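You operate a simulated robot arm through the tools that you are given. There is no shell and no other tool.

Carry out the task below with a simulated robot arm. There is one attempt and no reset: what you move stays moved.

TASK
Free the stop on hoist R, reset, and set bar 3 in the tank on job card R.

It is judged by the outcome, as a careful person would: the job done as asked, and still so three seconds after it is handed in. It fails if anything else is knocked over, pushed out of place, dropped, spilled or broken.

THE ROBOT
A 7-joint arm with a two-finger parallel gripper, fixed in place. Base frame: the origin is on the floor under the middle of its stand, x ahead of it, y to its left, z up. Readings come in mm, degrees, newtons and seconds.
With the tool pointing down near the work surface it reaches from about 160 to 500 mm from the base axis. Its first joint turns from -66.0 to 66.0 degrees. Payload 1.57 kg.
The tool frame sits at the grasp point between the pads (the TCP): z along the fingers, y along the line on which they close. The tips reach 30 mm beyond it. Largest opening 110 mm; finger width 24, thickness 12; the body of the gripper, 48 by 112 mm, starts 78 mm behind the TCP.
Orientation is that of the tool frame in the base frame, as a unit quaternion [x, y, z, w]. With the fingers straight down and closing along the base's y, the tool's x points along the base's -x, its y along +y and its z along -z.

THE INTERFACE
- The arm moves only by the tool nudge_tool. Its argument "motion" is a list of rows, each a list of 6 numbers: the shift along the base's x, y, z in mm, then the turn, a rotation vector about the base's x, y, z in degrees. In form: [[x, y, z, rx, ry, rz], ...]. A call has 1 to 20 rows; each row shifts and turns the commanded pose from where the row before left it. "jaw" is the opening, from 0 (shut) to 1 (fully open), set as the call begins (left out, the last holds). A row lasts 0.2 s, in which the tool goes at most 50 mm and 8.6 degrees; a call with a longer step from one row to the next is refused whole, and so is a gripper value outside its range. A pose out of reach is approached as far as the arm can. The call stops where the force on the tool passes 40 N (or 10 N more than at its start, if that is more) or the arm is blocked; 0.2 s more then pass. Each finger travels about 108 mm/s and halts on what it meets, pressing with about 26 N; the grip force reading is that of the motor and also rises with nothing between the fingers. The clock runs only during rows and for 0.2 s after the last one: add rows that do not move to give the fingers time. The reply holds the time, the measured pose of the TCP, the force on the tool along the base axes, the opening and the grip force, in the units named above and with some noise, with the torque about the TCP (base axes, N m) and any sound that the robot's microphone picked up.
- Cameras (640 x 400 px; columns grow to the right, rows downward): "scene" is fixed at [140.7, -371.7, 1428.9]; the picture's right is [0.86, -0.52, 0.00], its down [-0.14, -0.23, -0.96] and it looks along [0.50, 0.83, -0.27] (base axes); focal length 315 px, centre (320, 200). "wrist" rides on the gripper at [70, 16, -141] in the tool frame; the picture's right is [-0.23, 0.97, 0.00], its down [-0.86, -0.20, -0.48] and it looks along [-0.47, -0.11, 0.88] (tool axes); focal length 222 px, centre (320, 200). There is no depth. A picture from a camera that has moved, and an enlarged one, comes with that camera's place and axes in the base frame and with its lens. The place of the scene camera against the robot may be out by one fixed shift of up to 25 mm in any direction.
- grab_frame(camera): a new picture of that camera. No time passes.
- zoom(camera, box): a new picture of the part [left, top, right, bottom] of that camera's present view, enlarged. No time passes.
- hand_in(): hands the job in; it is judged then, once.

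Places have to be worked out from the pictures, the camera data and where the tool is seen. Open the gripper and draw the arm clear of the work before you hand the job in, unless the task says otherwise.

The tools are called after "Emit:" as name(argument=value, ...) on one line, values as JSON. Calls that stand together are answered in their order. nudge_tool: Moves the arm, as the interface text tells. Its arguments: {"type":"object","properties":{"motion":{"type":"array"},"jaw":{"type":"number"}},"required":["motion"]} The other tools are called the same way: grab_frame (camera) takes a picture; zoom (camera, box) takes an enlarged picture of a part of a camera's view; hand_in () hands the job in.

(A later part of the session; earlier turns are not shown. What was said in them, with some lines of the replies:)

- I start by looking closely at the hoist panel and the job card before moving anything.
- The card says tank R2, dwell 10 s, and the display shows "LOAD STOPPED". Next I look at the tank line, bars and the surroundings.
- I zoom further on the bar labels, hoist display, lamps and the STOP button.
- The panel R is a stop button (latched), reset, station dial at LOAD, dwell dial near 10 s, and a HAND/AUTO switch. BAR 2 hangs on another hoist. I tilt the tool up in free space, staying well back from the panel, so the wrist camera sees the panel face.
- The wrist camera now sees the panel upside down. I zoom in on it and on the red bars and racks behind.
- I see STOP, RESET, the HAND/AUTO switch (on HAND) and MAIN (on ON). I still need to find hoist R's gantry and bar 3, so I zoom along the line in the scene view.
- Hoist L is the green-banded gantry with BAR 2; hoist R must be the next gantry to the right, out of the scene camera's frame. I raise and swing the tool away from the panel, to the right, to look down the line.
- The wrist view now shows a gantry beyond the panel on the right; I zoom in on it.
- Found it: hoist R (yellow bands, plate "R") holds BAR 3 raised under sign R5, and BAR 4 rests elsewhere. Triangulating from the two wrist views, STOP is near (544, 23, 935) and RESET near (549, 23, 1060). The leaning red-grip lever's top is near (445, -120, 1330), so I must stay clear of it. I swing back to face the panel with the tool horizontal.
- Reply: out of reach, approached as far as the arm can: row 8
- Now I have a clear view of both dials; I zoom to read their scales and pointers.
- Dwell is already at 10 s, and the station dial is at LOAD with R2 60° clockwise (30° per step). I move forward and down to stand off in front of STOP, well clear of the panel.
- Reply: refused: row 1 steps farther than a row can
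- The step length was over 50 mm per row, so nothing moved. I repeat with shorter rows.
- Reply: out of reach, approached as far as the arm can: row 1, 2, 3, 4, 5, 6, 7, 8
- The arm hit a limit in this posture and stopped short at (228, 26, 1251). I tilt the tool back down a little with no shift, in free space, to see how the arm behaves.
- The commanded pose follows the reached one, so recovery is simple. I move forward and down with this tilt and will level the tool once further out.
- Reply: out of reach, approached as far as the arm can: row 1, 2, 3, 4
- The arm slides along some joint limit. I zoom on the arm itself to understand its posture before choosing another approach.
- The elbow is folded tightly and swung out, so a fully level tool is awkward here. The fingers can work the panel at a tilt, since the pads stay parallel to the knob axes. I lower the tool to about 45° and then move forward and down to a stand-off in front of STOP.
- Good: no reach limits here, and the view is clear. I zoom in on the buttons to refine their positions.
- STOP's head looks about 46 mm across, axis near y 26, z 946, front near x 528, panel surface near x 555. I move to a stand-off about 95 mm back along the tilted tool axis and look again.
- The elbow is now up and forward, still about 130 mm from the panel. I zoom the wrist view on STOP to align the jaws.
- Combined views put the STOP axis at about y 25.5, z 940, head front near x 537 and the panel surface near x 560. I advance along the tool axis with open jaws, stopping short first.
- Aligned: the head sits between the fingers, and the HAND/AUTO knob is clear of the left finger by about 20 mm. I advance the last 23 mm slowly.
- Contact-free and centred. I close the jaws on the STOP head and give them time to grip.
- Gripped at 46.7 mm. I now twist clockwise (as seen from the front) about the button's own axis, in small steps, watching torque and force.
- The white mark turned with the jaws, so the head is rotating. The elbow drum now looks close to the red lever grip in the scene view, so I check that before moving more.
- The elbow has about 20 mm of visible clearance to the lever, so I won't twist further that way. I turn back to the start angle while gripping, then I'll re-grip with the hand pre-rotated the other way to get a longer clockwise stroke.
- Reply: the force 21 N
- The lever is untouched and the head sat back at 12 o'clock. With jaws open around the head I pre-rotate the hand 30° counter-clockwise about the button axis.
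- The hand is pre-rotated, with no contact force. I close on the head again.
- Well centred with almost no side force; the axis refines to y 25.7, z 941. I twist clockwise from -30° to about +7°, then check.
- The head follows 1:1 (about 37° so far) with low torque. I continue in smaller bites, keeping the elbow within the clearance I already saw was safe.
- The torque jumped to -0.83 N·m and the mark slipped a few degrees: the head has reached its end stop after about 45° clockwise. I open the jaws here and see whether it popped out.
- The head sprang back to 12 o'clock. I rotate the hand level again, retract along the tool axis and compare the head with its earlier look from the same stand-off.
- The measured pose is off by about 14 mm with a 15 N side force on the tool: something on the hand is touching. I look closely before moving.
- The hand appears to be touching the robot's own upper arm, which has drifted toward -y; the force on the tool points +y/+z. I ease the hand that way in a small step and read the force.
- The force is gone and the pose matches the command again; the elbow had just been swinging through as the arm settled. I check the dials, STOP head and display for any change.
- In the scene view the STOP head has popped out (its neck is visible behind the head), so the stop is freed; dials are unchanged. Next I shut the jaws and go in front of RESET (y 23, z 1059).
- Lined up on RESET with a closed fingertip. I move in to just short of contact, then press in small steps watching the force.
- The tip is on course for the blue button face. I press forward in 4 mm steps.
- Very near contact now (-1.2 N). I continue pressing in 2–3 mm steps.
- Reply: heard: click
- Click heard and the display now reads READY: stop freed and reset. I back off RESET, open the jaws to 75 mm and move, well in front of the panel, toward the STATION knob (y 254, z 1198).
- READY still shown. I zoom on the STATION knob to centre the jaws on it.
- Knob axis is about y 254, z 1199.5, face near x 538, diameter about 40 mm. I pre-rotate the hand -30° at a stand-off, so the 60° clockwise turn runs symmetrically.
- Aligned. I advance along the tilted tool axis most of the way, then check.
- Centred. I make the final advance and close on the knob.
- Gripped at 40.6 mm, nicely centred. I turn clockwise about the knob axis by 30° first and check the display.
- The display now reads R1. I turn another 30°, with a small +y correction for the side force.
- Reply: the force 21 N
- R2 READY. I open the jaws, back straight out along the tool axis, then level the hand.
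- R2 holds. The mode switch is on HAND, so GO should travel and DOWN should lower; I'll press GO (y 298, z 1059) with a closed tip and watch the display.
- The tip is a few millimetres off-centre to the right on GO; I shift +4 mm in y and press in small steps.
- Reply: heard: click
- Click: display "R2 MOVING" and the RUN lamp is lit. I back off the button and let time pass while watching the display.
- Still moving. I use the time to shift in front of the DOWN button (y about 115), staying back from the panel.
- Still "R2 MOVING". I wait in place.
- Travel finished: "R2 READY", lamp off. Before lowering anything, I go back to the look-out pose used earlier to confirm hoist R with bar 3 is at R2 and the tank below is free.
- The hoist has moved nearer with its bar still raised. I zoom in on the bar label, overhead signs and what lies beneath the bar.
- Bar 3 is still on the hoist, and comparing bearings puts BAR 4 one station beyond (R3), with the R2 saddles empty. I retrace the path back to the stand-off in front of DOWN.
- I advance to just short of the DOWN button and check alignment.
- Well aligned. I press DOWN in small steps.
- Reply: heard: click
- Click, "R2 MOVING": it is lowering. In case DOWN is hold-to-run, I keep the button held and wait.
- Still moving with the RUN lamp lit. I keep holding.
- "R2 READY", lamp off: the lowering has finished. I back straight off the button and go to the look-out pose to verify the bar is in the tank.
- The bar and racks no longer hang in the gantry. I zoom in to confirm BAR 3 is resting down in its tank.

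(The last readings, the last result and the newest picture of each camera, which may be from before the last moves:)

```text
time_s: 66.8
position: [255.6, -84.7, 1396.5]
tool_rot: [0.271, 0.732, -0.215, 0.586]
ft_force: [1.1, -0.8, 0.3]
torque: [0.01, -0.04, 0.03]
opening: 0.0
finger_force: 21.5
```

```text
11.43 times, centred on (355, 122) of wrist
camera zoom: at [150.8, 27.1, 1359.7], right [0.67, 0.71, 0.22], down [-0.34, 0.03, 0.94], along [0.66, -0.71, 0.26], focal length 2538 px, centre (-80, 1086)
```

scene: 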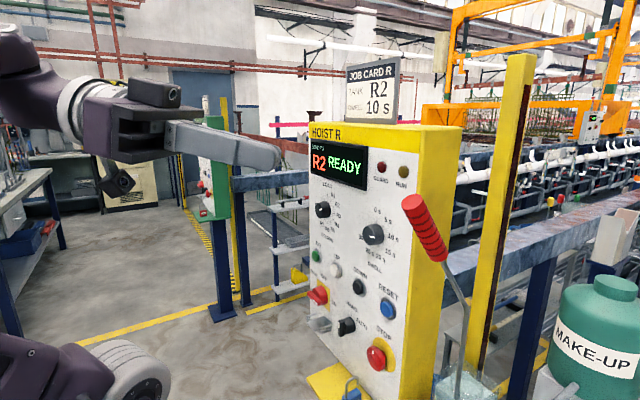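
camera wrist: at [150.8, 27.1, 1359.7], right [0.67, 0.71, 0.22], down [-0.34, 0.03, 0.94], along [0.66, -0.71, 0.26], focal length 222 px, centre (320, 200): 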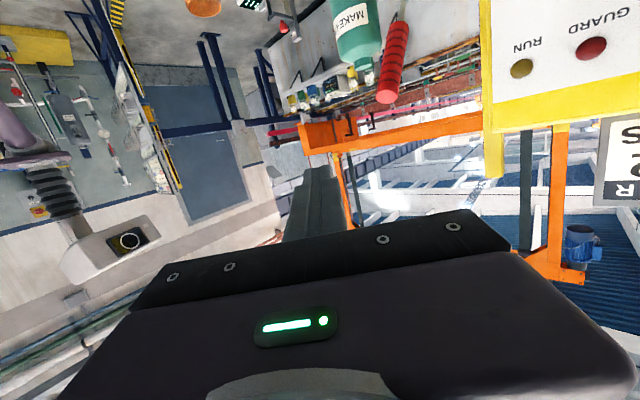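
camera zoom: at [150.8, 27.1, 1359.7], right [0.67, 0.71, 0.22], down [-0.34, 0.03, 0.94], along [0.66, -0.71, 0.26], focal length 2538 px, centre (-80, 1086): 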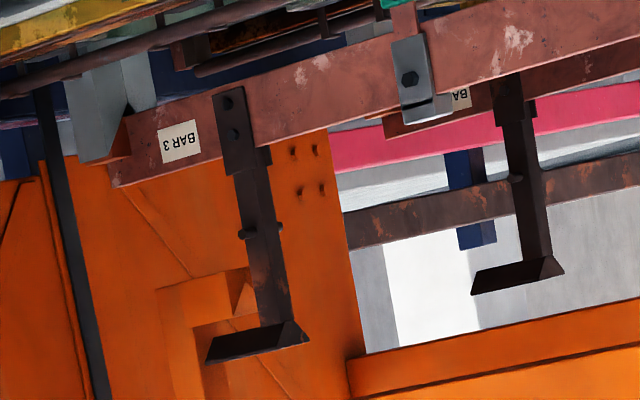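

BAR 3 now rests on its saddles in R2, with BAR 4 untouched one station behind. I open the gripper and turn the arm back to a neutral place clear of the panel, then do a final check.

Emit:
nudge_tool(motion=[[3, 8, -3, 0, 0, 8], [3, 8, -3, 0, 0, 8], [3, 8, -3, 0, 0, 8], [3, 8, -3, 0, 0, 8], [3, 8, -3, 0, 0, 8], [0, 10, -10, 0, 8, 0], [0, 10, -10, 0, 8, 0], [0, 10, -10, 0, 8, 0], [0, 10, -10, 0, 8, 0], [0, 0, 0, 0, 0, 0], [0, 0, 0, 0, 0, 0]], jaw=1.0)

Emit:
grab_frame(camera="scene")

Emit:
grab_frame(camera="wrist")

Emit:
zoom(camera="scene", box=[300, 110, 500, 400])

```text
time_s: 69.2
position: [271.5, -3.7, 1341.8]
tool_rot: [0.002, 0.923, -0.001, 0.384]
ft_force: [-0.1, 0.7, -0.7]
torque: [-0.01, -0.01, 0.0]
opening: 110.1
finger_force: 0.0
```

```text
taken
```

scene: 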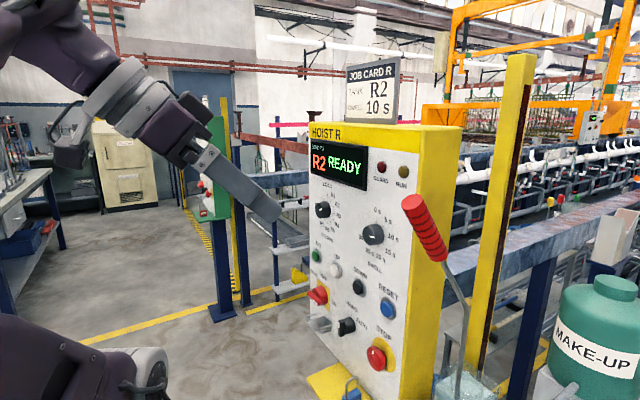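

```text
taken
camera wrist: at [122.1, 13.9, 1391.5], right [0.17, 0.97, 0.16], down [0.26, -0.2, 0.94], along [0.95, -0.12, -0.29], focal length 222 px, centre (320, 200)
```

wrist: 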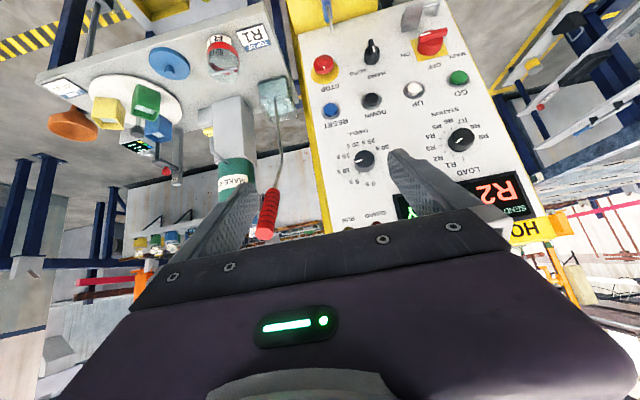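

```text
1.38 times, centred on (400, 255) of scene
camera zoom: at [140.8, -371.7, 1428.9], right [0.86, -0.52, 0.0], down [-0.14, -0.23, -0.96], along [0.5, 0.83, -0.27], focal length 434 px, centre (210, 124)
```

zoom: 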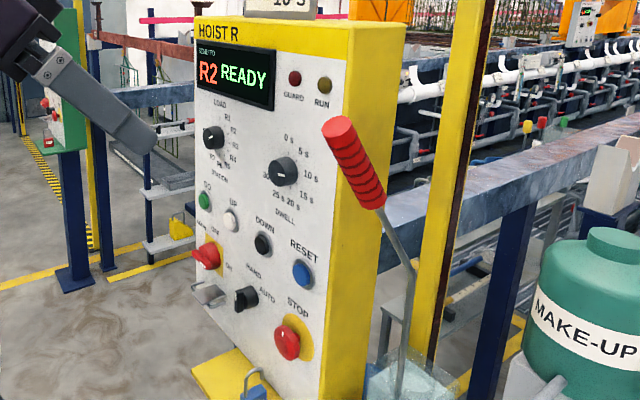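

STOP is out, the display reads "R2 READY" and BAR 3 rests in R2. Dwell is still at 10 s, and the lever, padlock, hoist L and the other bars are undisturbed. The gripper is open and clear, so I hand the job in.

Emit:
hand_in()

```text
The job is handed in.
```

Bar 3 is now resting in tank R2, the tank on job card R. I've handed the job in; no result came back, only that it was received.

- **Stop and reset:** I twisted the STOP head clockwise until it popped out, then pressed RESET. The display changed from STOPPED to READY.
- **Travel:** I set the station dial to R2 and pressed GO, and hoist R travelled there. Before lowering, I checked as far as the view allowed that nothing was in R2. BAR 4 was one station further on, in R3.
- **Lowering:** I held DOWN until the display read R2 READY again. The wrist camera then showed BAR 3 resting on its saddles.
- **Settings left as found:** The mode switch is still on HAND. Dwell was already at the card's 10 s, so I left it alone.

In the final pictures the lever, the padlock, hoist L and the other dials look undisturbed. The gripper is open and the arm is clear of the panel.
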